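You operate a simulated robot arm through the tools that you are given. There is no shell and no other tool. Be economical: measure what you need, move in short steps, check, and stop when the job is done.

You run a simulated robot arm. Do the job below in one go: nothing can be reset, and whatever is moved stays where it is left.

Task
Put the grey knobbed square box from the decorating table on the cream bisque plate.
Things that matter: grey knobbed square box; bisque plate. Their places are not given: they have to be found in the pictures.

The check looks at the end state, three seconds after you hand in, the way a careful person would. Anything else that was tipped, shoved, dropped, spilled or broken makes it a failure.

Robot
A 7-joint arm with a two-finger parallel gripper, fixed in place. Base frame: the origin is at the foot of the arm, x ahead of it, y to its left, z up. Readings come in m, degrees, newtons and seconds.
With the tool pointing down near the work surface it reaches from about 0.24 to 0.62 m from the base axis. Its first joint turns from -66.0 to 66.0 degrees. Payload 2.6 kg.
Tool frame: the origin (TCP) lies between the finger pads and is the grasp point; the fingertips stand 0.03 m ahead of it; z points along the fingers, y is the line along which they close. The gripper opens to 0.094 m. The fingers are 0.028 m wide and 0.01 m thick; the gripper's body (0.05 by 0.096 m) begins 0.055 m behind the TCP.
Orientation is that of the tool frame in the base frame, as a unit quaternion [w, x, y, z]. With the fingers straight down and closing along the base's y, the tool's x points along the base's -x, its y along +y and its z along -z.

Tools
- The arm moves only by the tool apply_moves. Its argument "series" is a list of rows, each a list of 5 numbers: the opening in per cent of the stroke, from 0 (shut) to 100 (fully open), then the shift along the tool's x, y, z in m, then the turn about the tool's z in degrees. In form: [[fingers, tx, ty, tz, twist], ...]. A call has 1 to 20 rows; each row shifts and turns the commanded pose from where the row before left it, along the tool's axes as they then stand. Each row takes 0.2 s and may step no farther than 0.05 m and 8.6 degrees from the row before; otherwise, or with a gripper value out of range, the whole call is refused. A pose out of reach is approached as far as the arm can. The call stops where the force on the tool passes 40 N (or 10 N more than at its start, if that is more) or the arm is blocked; 0.2 s more then pass. The fingers move at their own pace (about 0.072 m/s each) and stop on an object; they squeeze with about 24 N. The grip force told is the motor's: it shows also when the fingers shut on nothing. Time passes only in rows, and 0.2 s behind the last, so rows that do not move let the fingers close. The reply holds the time, the measured pose of the TCP, the force on the tool along the base axes, the opening and the grip force, in the units named above and with some noise.
- Cameras (640 x 400 px; columns grow to the right, rows downward): "scene" is fixed at [0.0113, 0.4389, 0.554]; the picture's right is [-0.84, -0.55, 0.00], its down [-0.40, 0.61, -0.69] and it looks along [0.38, -0.58, -0.72] (base axes); focal length 276 px, centre (320, 200). "wrist" rides on the gripper at [-0.037, 0, -0.058] in the tool frame; the picture's right is [0.00, -1.00, 0.00], its down [0.97, 0.00, -0.24] and it looks along [0.24, 0.00, 0.97] (tool axes); focal length 218 px, centre (320, 200).
- capture(camera): a new picture of that camera. The clock stands still meanwhile.
- locate(camera, pixels): for up to 12 pixels [column, row] of the newest picture of that camera ("zoom" is the newest enlarged one), the place [x, y, z] in the base frame of the surface seen there, good to about 0.002 m, but the place of the scene camera against the robot may be out by one fixed shift of up to 0.018 m in any direction. The clock stands still meanwhile.
- close_up(camera, box): a new picture of the part [left, top, right, bottom] of that camera's present view, enlarged. The clock stands still meanwhile.
- hand_in(): hands the job in; it is judged then, once.

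Go step by step. Measure first, check grasps and placings, and put right what went wrong. The budget is 60 turns and 22 pictures, counting those below and the enlarged ones. Unless the task says otherwise, let go and move clear before handing in, and close with one line.

The tools are called after "Emit:" as name(argument=value, ...) on one line, values as JSON. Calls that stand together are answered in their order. apply_moves: Moves the arm, as the interface text tells. Its arguments: {"type":"object","properties":{"series":{"type":"array","items":{"type":"array","items":{"type":"number"}}}},"required":["series"]} The other tools are called the same way: capture (camera) takes a picture; locate (camera, pixels) gives the place of the surface under pixels of a picture; close_up (camera, box) takes an enlarged picture of a part of a camera's view; hand_in () hands the job in.

At the start:

```text
time_s: 0.0
tool_pos: [0.4422, 0.0035, 0.2542]
tcp_rot: [0.0, 0.0, 1.0, 0.0]
force: [1.1, -0.6, -0.3]
width: 0.0942
grasp_force: 0.1
```

scene: 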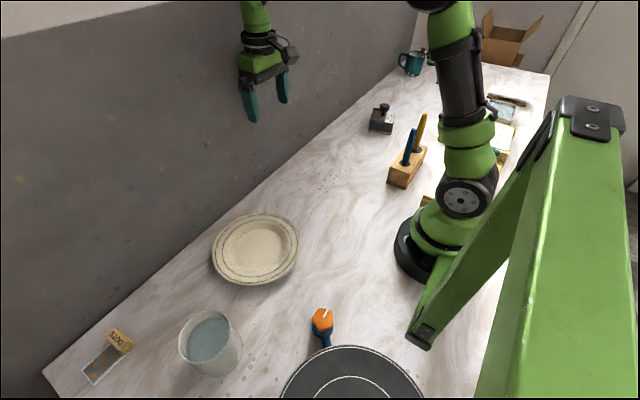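
wrist: 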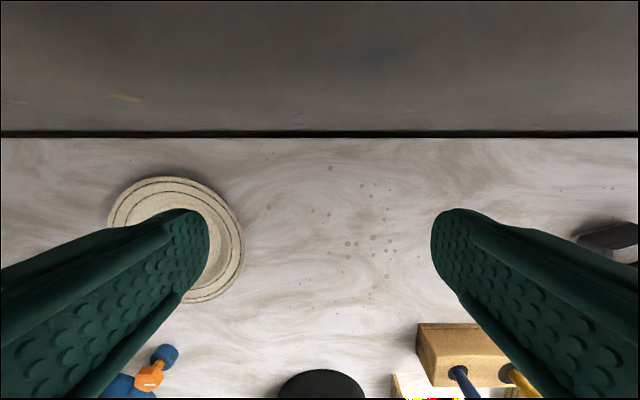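

The scene picture shows the grey knobbed box near (381,120) and the plate near (255,248). I'll enlarge the box and locate both.

Emit:
close_up(camera="scene", box=[340, 80, 440, 142])

Emit:
locate(camera="scene", pixels=[[255, 248], [212, 250], [298, 245], [258, 213], [250, 284], [230, 250], [381, 122], [384, 106], [372, 126], [390, 128], [380, 140]])

Emit:
locate(camera="wrist", pixels=[[225, 230], [150, 182], [112, 210], [243, 250], [610, 235], [585, 235], [636, 225], [400, 250]])

```text
6.40 times, centred on (390, 111) of scene
```

zoom: 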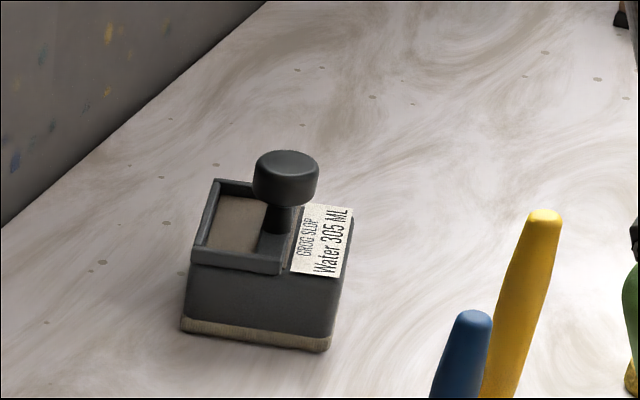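

```text
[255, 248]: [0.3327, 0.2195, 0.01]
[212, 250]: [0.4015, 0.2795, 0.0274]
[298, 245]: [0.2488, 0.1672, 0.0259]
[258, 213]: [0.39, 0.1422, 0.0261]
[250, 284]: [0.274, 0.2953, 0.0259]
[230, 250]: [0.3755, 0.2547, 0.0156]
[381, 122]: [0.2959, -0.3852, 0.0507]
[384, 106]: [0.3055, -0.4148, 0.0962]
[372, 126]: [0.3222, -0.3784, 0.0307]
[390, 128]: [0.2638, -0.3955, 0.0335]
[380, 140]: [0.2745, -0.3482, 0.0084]
```

```text
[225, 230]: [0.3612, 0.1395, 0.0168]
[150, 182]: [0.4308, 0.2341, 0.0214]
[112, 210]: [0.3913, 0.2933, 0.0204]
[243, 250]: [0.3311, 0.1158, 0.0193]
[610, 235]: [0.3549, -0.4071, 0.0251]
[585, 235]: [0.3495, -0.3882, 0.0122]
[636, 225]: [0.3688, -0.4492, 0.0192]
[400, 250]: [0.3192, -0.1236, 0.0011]
```

The enlarged view shows a box with a knob, an open recess on one side and a label. I'll measure its corners in the zoom.

Emit:
locate(camera="zoom", pixels=[[285, 160], [257, 175], [317, 175], [282, 220], [218, 182], [195, 262], [282, 270], [335, 275], [350, 210], [183, 322], [328, 345], [235, 225]])

```text
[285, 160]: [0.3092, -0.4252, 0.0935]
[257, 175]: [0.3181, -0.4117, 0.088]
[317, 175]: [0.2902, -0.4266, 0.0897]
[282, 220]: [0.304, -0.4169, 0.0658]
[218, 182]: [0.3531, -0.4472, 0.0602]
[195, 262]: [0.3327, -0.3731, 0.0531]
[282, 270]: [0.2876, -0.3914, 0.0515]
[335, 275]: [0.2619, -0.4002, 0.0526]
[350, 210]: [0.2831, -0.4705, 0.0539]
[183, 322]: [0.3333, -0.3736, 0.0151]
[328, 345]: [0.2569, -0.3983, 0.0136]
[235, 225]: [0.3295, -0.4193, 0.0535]
```

Box: about 0.077 m square, centre near (0.308,-0.422), rim at z 0.053, knob top about 0.095, turned about 17°. I'll move above it at the present height and look with the wrist camera to take out the scene shift.

Emit:
apply_moves(series=[[100, 0.0134, -0.0424, 0, 0], [100, 0.0134, -0.0424, 0, 0], [100, 0.0134, -0.0424, 0, 0], [100, 0.0134, -0.0424, 0, 0], [100, 0.0134, -0.0424, 0, 0], [100, 0.0134, -0.0424, 0, 0], [100, 0.0134, -0.0424, 0, 0], [100, 0.0134, -0.0424, 0, 0], [100, 0.0134, -0.0424, 0, 0], [100, 0.0134, -0.0424, 0, 0], [100, 0, 0, 0, -8.5], [100, 0, 0, 0, -8.5], [100, 0, 0, 0, 0]])

Emit:
capture(camera="wrist")

```text
time_s: 2.8
tool_pos: [0.3082, -0.4207, 0.2547]
tcp_rot: [0.0, -0.148, 0.989, 0.0]
force: [0.2, -1.1, 0.3]
width: 0.094
grasp_force: 0.0
```

```text
18 pictures are left
```

wrist: 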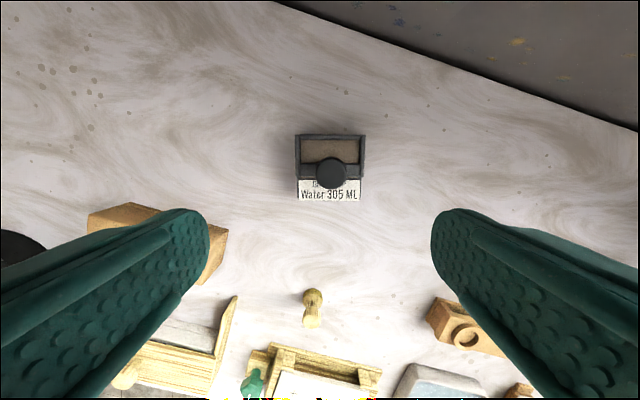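

The box is visible at (330,168), nearly square to the fingers. I'll measure it in this view.

Emit:
locate(camera="wrist", pixels=[[297, 136], [363, 136], [299, 199], [360, 199], [298, 170], [362, 170], [331, 172], [331, 145], [190, 265], [312, 300], [150, 212], [437, 315]])

Emit:
close_up(camera="wrist", box=[280, 120, 380, 215])

```text
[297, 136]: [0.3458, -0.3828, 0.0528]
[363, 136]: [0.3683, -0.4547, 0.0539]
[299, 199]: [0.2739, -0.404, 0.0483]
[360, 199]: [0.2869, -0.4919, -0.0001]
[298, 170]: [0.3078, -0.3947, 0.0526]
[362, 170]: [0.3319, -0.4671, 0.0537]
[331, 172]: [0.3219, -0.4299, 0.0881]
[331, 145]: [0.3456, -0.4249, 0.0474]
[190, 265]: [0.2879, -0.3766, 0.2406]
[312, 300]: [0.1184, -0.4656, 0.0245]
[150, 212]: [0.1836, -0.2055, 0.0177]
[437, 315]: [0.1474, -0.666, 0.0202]
```

```text
4.21 times, centred on (330, 168) of wrist
```

zoom: 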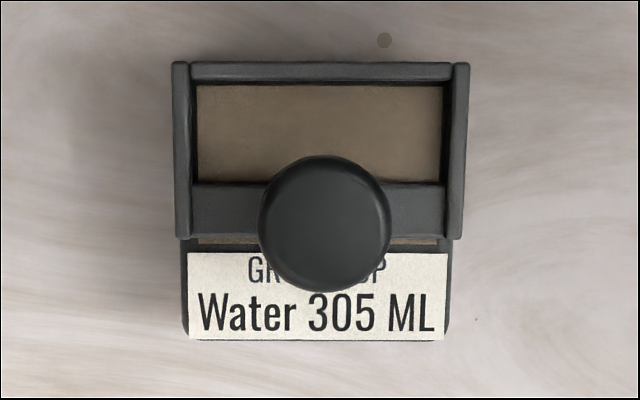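

Wrist measurements put the box centre at (0.321,-0.430), 0.075 m wide, yaw 17° as the tool is; the knob is at the centre. I'll shift over it, go down to z≈0.13 and check the alignment.

Emit:
apply_moves(series=[[100, -0.0095, -0.0126, 0, 0], [100, 0, 0, 0.04, 0], [100, 0, 0, 0.04, 0], [100, 0, 0, 0.04, 0], [100, 0, 0, 0, 0]])

Emit:
capture(camera="wrist")

```text
time_s: 4.0
tool_pos: [0.32, -0.4313, 0.1326]
tcp_rot: [0.001, -0.148, 0.989, 0.0]
force: [0.3, -0.1, 0.7]
width: 0.0943
grasp_force: 0.0
```

```text
16 pictures are left
```

wrist: 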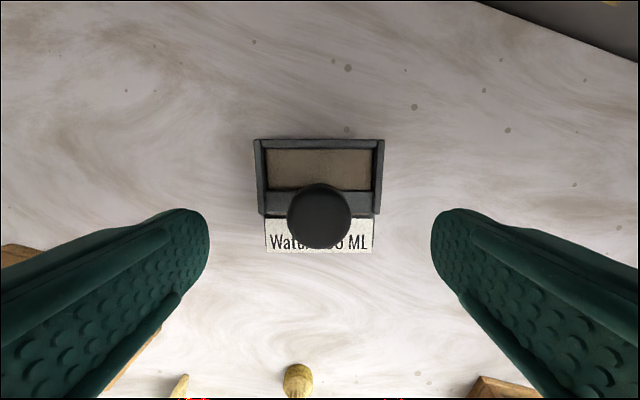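

The box is centred between the fingers (columns 254–384). I'll descend to z≈0.048 and close.

Emit:
apply_moves(series=[[100, 0, 0, 0.03, 0], [100, 0, 0, 0.03, 0], [100, 0, 0, 0.0236, 0], [100, 0, 0, 0, 0], [60, 0, 0, 0, 0], [60, 0, 0, 0, 0], [60, 0, 0, 0, 0], [60, 0, 0, 0, 0]])

```text
time_s: 5.8
tool_pos: [0.3216, -0.4299, 0.0515]
tcp_rot: [0.0, -0.148, 0.989, 0.001]
force: [1.0, -0.3, 0.4]
width: 0.0818
grasp_force: 24.2
```

The fingers stopped at 0.0818 m with a firm grip of 24 N. I'll lift 2 cm and look.

Emit:
apply_moves(series=[[60, 0, 0, -0.01, 0], [60, 0, 0, -0.01, 0], [60, 0, 0, 0, 0]])

Emit:
close_up(camera="scene", box=[320, 60, 450, 142])

```text
time_s: 6.6
tool_pos: [0.3198, -0.4311, 0.0714]
tcp_rot: [0.0, -0.148, 0.989, 0.001]
force: [-0.3, -0.2, -3.6]
width: 0.0818
grasp_force: 24.0
```

```text
4.88 times, centred on (385, 101) of scene
```

zoom: 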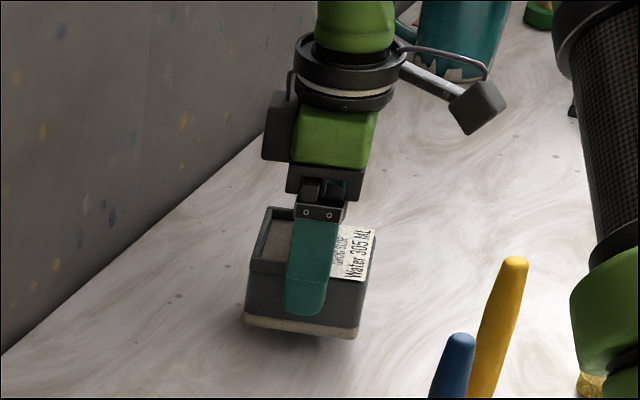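

The whole box, with its base, is lifted level and firm; its bottom is 0.0515 m below the TCP. I'll raise it, turn square and carry it to just short of the plate for a look.

Emit:
apply_moves(series=[[60, 0, 0, -0.03, 0], [60, 0, 0, -0.04, 0], [60, 0, 0, -0.04, 0], [60, 0, 0, -0.04, 0], [60, 0, 0, -0.03, 0], [60, 0, 0, 0, 5.7], [60, 0, 0, 0, 5.7], [60, 0, 0, 0, 5.6], [60, 0, 0.02, 0, 0], [60, 0, 0.04, 0, 0], [60, 0, 0.04, 0, 0], [60, 0, 0.04, 0, 0], [60, 0, 0.04, 0, 0], [60, 0, 0.04, 0, 0], [60, 0, 0.04, 0, 0], [60, 0, 0.04, 0, 0], [60, 0, 0.04, 0, 0], [60, 0, 0.04, 0, 0], [60, 0, 0.04, 0, 0], [60, 0, 0.03, 0, 0]])

Emit:
apply_moves(series=[[60, 0, 0.03, 0, 0], [60, 0, 0.02, 0, 0], [60, 0, 0, 0, 0]])

Emit:
capture(camera="wrist")

```text
time_s: 10.8
tool_pos: [0.3198, 0.0201, 0.2503]
tcp_rot: [-0.001, 0.001, 1.0, 0.0]
force: [-0.1, -0.4, -4.2]
width: 0.0815
grasp_force: 24.0
```

```text
time_s: 11.6
tool_pos: [0.3204, 0.0707, 0.2502]
tcp_rot: [0.001, 0.0, 1.0, 0.0]
force: [-0.4, 0.5, -4.3]
width: 0.0818
grasp_force: 23.3
```

```text
14 pictures are left
```

wrist: 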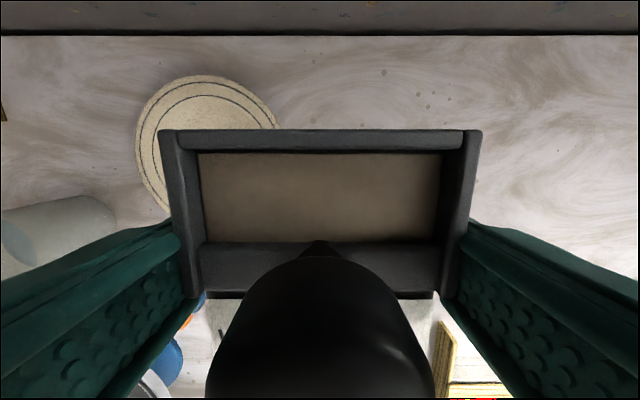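

The plate's far rim is visible at (205,76)–(278,122) and its left side at (137,140). I'll fit its circle from rim points.

Emit:
locate(camera="wrist", pixels=[[276, 122], [245, 89], [205, 77], [170, 85], [148, 106], [138, 140], [145, 178], [163, 206], [190, 110], [215, 105], [60, 205], [112, 240]])

```text
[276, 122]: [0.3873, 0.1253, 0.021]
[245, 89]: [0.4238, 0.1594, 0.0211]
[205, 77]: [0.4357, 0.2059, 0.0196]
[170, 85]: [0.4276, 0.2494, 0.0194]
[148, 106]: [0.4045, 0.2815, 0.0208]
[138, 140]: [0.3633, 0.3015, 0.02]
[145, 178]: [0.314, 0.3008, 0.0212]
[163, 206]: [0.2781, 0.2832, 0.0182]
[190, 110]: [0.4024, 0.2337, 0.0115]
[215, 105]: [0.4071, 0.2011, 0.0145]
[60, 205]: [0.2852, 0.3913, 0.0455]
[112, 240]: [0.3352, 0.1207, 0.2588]
```

The fit gives the plate centre at (0.340,0.209), radius about 0.096. I'll carry the box over it and descend to z≈0.085 for a check.

Emit:
apply_moves(series=[[60, -0.005, 0.03, 0, 0], [60, -0.005, 0.04, 0, 0], [60, -0.005, 0.04, 0, 0], [60, -0.005, 0.028, 0, 0], [60, 0, 0, 0.03, 0], [60, 0, 0, 0.04, 0], [60, 0, 0, 0.04, 0], [60, 0, 0, 0.035, 0], [60, 0, 0, 0.02, 0], [60, 0, 0, 0, 0]])

Emit:
capture(camera="scene")

Emit:
capture(camera="wrist")

```text
time_s: 13.8
tool_pos: [0.3408, 0.2083, 0.0865]
tcp_rot: [0.0, 0.0, 1.0, -0.001]
force: [0.0, -0.3, -4.4]
width: 0.0815
grasp_force: 23.8
```

```text
13 pictures are left
```

scene: 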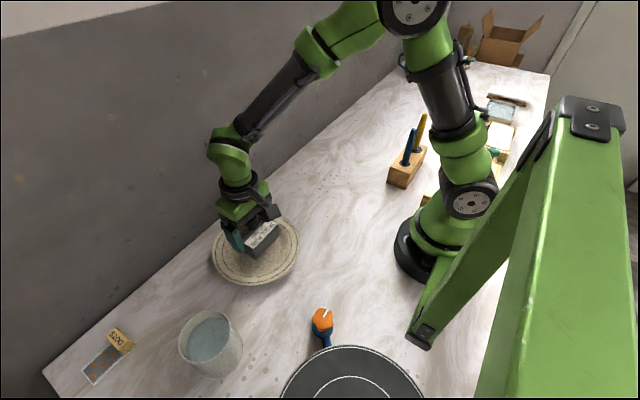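

```text
12 pictures are left
```

wrist: 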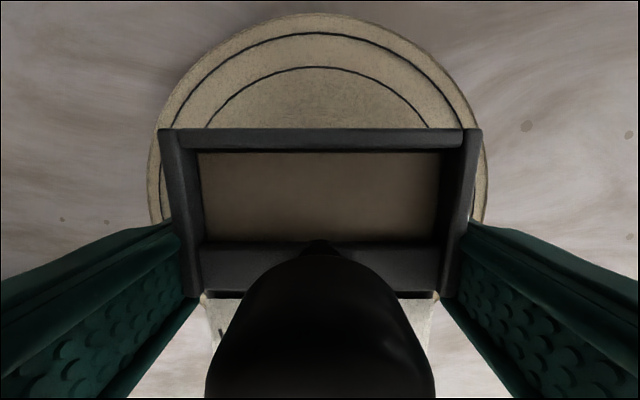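

The box is centred on the plate in the wrist view (rim columns 150–488, box 160–480). Now I lower to just above the plate, then in fine steps.

Emit:
apply_moves(series=[[60, 0, 0, 0.012, 0], [60, 0, 0, 0.008, 0], [60, 0, 0, 0.003, 0], [60, 0, 0, 0, 0]])

Emit:
apply_moves(series=[[60, 0, 0, 0.002, 0], [60, 0, 0, 0, 0]])

```text
time_s: 14.8
tool_pos: [0.3408, 0.2084, 0.0626]
tcp_rot: [0.001, 0.0, 1.0, 0.0]
force: [0.3, 0.4, -3.6]
width: 0.0815
grasp_force: 24.1
```

```text
time_s: 15.4
tool_pos: [0.3406, 0.208, 0.0603]
tcp_rot: [0.0, 0.001, 1.0, 0.0]
force: [-0.5, 0.8, -4.3]
width: 0.0819
grasp_force: 24.0
```

Still hanging freely (about -4 N) at z 0.0603. I'll keep lowering in 1.5 mm steps.

Emit:
apply_moves(series=[[60, 0, 0, 0.0015, 0], [60, 0, 0, 0, 0]])

Emit:
apply_moves(series=[[60, 0, 0, 0.0015, 0], [60, 0, 0, 0, 0]])

```text
time_s: 16.0
tool_pos: [0.3418, 0.2092, 0.0596]
tcp_rot: [0.0, 0.001, 1.0, 0.0]
force: [-4.2, 0.2, 5.4]
width: 0.0817
grasp_force: 24.3
```

```text
time_s: 16.6
tool_pos: [0.3409, 0.2083, 0.0601]
tcp_rot: [0.001, -0.001, 1.0, 0.001]
force: [-7.5, 3.0, 14.5]
width: 0.0819
grasp_force: 24.2
```

Contact: 14.5 N up with -7.5 N in x, so the +x side touches the well's slope first. I'll raise 3 mm, shift 4 mm toward -x and set down again.

Emit:
apply_moves(series=[[60, 0, 0, -0.005, 0], [60, 0.004, 0.001, 0, 0], [60, 0, 0, 0.002, 0], [60, 0, 0, 0.0015, 0], [60, 0, 0, 0, 0]])

Emit:
apply_moves(series=[[60, 0, 0, 0.0015, 0], [60, 0, 0, 0, 0]])

```text
time_s: 17.8
tool_pos: [0.3376, 0.2093, 0.0601]
tcp_rot: [0.0, 0.0, 1.0, 0.0]
force: [2.7, 0.7, 5.5]
width: 0.0819
grasp_force: 23.8
```

```text
time_s: 18.4
tool_pos: [0.3377, 0.2076, 0.0586]
tcp_rot: [0.002, 0.001, 1.0, 0.001]
force: [7.3, 4.9, 15.1]
width: 0.0818
grasp_force: 24.0
```

Now x force is +7 N, so the true middle lies about 2 mm back. I'll unload, shift 2 mm to +x and 1.5 mm to +y, set it lightly down and check.

Emit:
apply_moves(series=[[60, 0, 0, -0.004, 0], [60, -0.002, 0.0015, 0, 0], [60, 0, 0, 0.0025, 0], [60, 0, 0, 0.001, 0], [60, 0, 0, 0, 0]])

```text
time_s: 19.6
tool_pos: [0.3375, 0.21, 0.0576]
tcp_rot: [-0.001, 0.0, 1.0, 0.0]
force: [-1.6, -0.4, -3.7]
width: 0.0819
grasp_force: 23.8
```

It now hangs free deeper in the well (z 0.0576). I'll lower on in small steps.

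Emit:
apply_moves(series=[[60, 0, 0, 0.001, 0], [60, 0, 0, 0, 0]])

Emit:
apply_moves(series=[[60, 0, 0, 0.001, 0], [60, 0, 0, 0, 0]])

```text
time_s: 20.2
tool_pos: [0.3384, 0.2098, 0.0578]
tcp_rot: [0.0, 0.001, 1.0, 0.0]
force: [-1.5, -0.7, -2.6]
width: 0.0818
grasp_force: 23.8
```

```text
time_s: 20.8
tool_pos: [0.3394, 0.2102, 0.0559]
tcp_rot: [0.0, 0.001, 1.0, 0.0]
force: [-2.2, -1.4, -3.8]
width: 0.0819
grasp_force: 23.8
```

Emit:
apply_moves(series=[[60, 0, 0, 0.001, 0], [60, 0, 0, 0, 0]])

Emit:
apply_moves(series=[[60, 0, 0, 0.001, 0], [60, 0, 0, 0, 0]])

Emit:
close_up(camera="scene", box=[180, 190, 320, 290])

```text
time_s: 21.4
tool_pos: [0.3392, 0.2098, 0.056]
tcp_rot: [0.0, 0.0, 1.0, 0.001]
force: [-5.5, -3.8, 4.5]
width: 0.0819
grasp_force: 24.6
```

```text
time_s: 22.0
tool_pos: [0.3391, 0.2104, 0.0544]
tcp_rot: [0.001, 0.001, 1.0, 0.001]
force: [-10.6, -8.2, 21.0]
width: 0.0817
grasp_force: 23.8
```

```text
4.00 times, centred on (250, 240) of scene
```

zoom: 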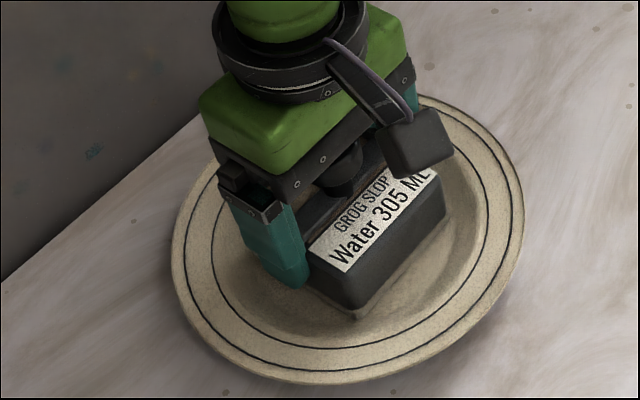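

The box sits in the well of the plate, pressing at 21 N. I'll ease up 2 mm to unload, then open the fingers moderately.

Emit:
apply_moves(series=[[60, 0, 0, -0.0015, 0], [60, 0, 0, 0, 0]])

Emit:
apply_moves(series=[[88, 0, 0, 0, 0], [92, 0, 0, 0, 0], [98, 0, 0, 0, 0], [98, 0, 0, 0, 0]])

Emit:
capture(camera="wrist")

```text
time_s: 22.6
tool_pos: [0.339, 0.2114, 0.0546]
tcp_rot: [0.0, 0.001, 1.0, 0.0]
force: [-1.0, -2.7, -1.7]
width: 0.0816
grasp_force: 24.1
```

```text
time_s: 23.6
tool_pos: [0.3397, 0.2097, 0.056]
tcp_rot: [0.0, 0.0, 1.0, 0.0]
force: [-0.4, 0.5, 0.0]
width: 0.0923
grasp_force: 0.1
```

```text
10 pictures are left
```

wrist: 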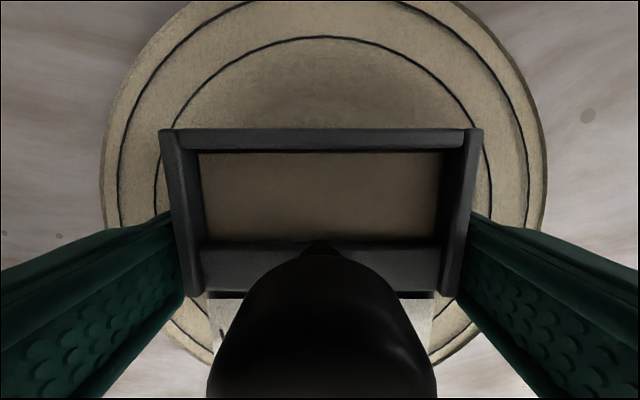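

The fingers are clear of the box on both sides and no force remains. I'll rise straight up and check.

Emit:
apply_moves(series=[[98, 0, 0, -0.01, 0], [98, 0, 0, -0.02, 0], [98, 0, 0, -0.03, 0], [98, 0, 0, -0.04, 0], [98, 0, 0, -0.04, 0], [98, 0, 0, -0.04, 0], [98, 0, 0, 0, 0]])

Emit:
capture(camera="wrist")

Emit:
close_up(camera="scene", box=[150, 160, 350, 300])

```text
time_s: 25.2
tool_pos: [0.3386, 0.2094, 0.2368]
tcp_rot: [0.0, 0.001, 1.0, 0.001]
force: [0.0, -0.7, -0.3]
width: 0.0921
grasp_force: 0.1
```

```text
9 pictures are left
```

wrist: 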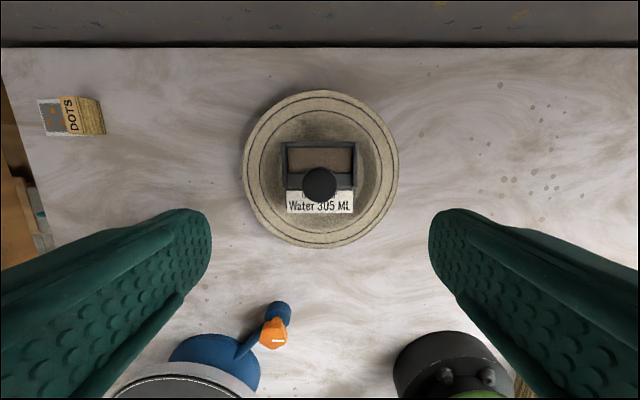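

```text
2.86 times, centred on (250, 230) of scene
```

zoom: 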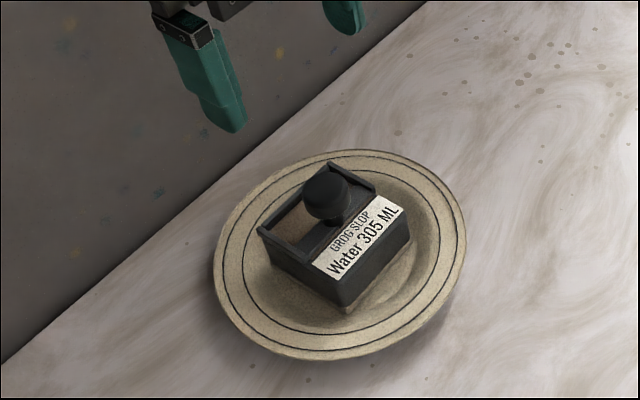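

The box stands upright in the middle of the plate. I'll check the level of box and plate.

Emit:
locate(camera="wrist", pixels=[[284, 147], [353, 145], [285, 180], [355, 182], [320, 185], [292, 207], [348, 207], [320, 94], [250, 165], [393, 165], [320, 243]])

Emit:
capture(camera="scene")

```text
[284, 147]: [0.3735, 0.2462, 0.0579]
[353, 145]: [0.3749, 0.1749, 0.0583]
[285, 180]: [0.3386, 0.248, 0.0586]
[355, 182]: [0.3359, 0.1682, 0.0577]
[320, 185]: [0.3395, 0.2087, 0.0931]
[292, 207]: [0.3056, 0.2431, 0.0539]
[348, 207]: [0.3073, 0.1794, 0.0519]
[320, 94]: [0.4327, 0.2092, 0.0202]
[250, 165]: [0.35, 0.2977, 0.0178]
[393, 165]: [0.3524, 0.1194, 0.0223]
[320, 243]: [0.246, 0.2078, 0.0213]
```

```text
7 pictures are left
```

scene: 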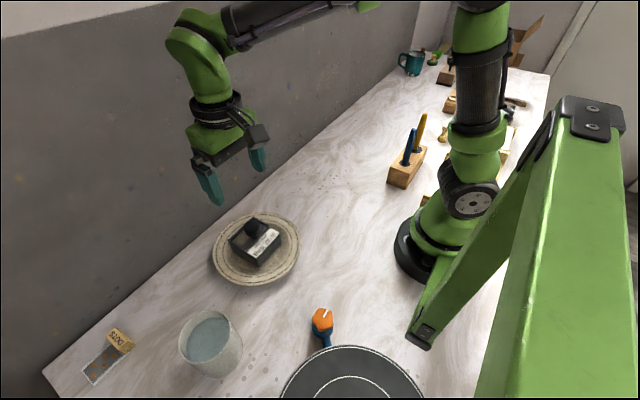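

The box is level (corners z about 0.058) and centred on the plate, which has not moved, and everything else stands as before. I'm handing in.

Emit:
hand_in()

```text
The job is handed in.
```

The grey knobbed box is standing upright and level in the middle of the cream bisque plate. The gripper has let go and moved clear, and in the last pictures nothing else looks disturbed.
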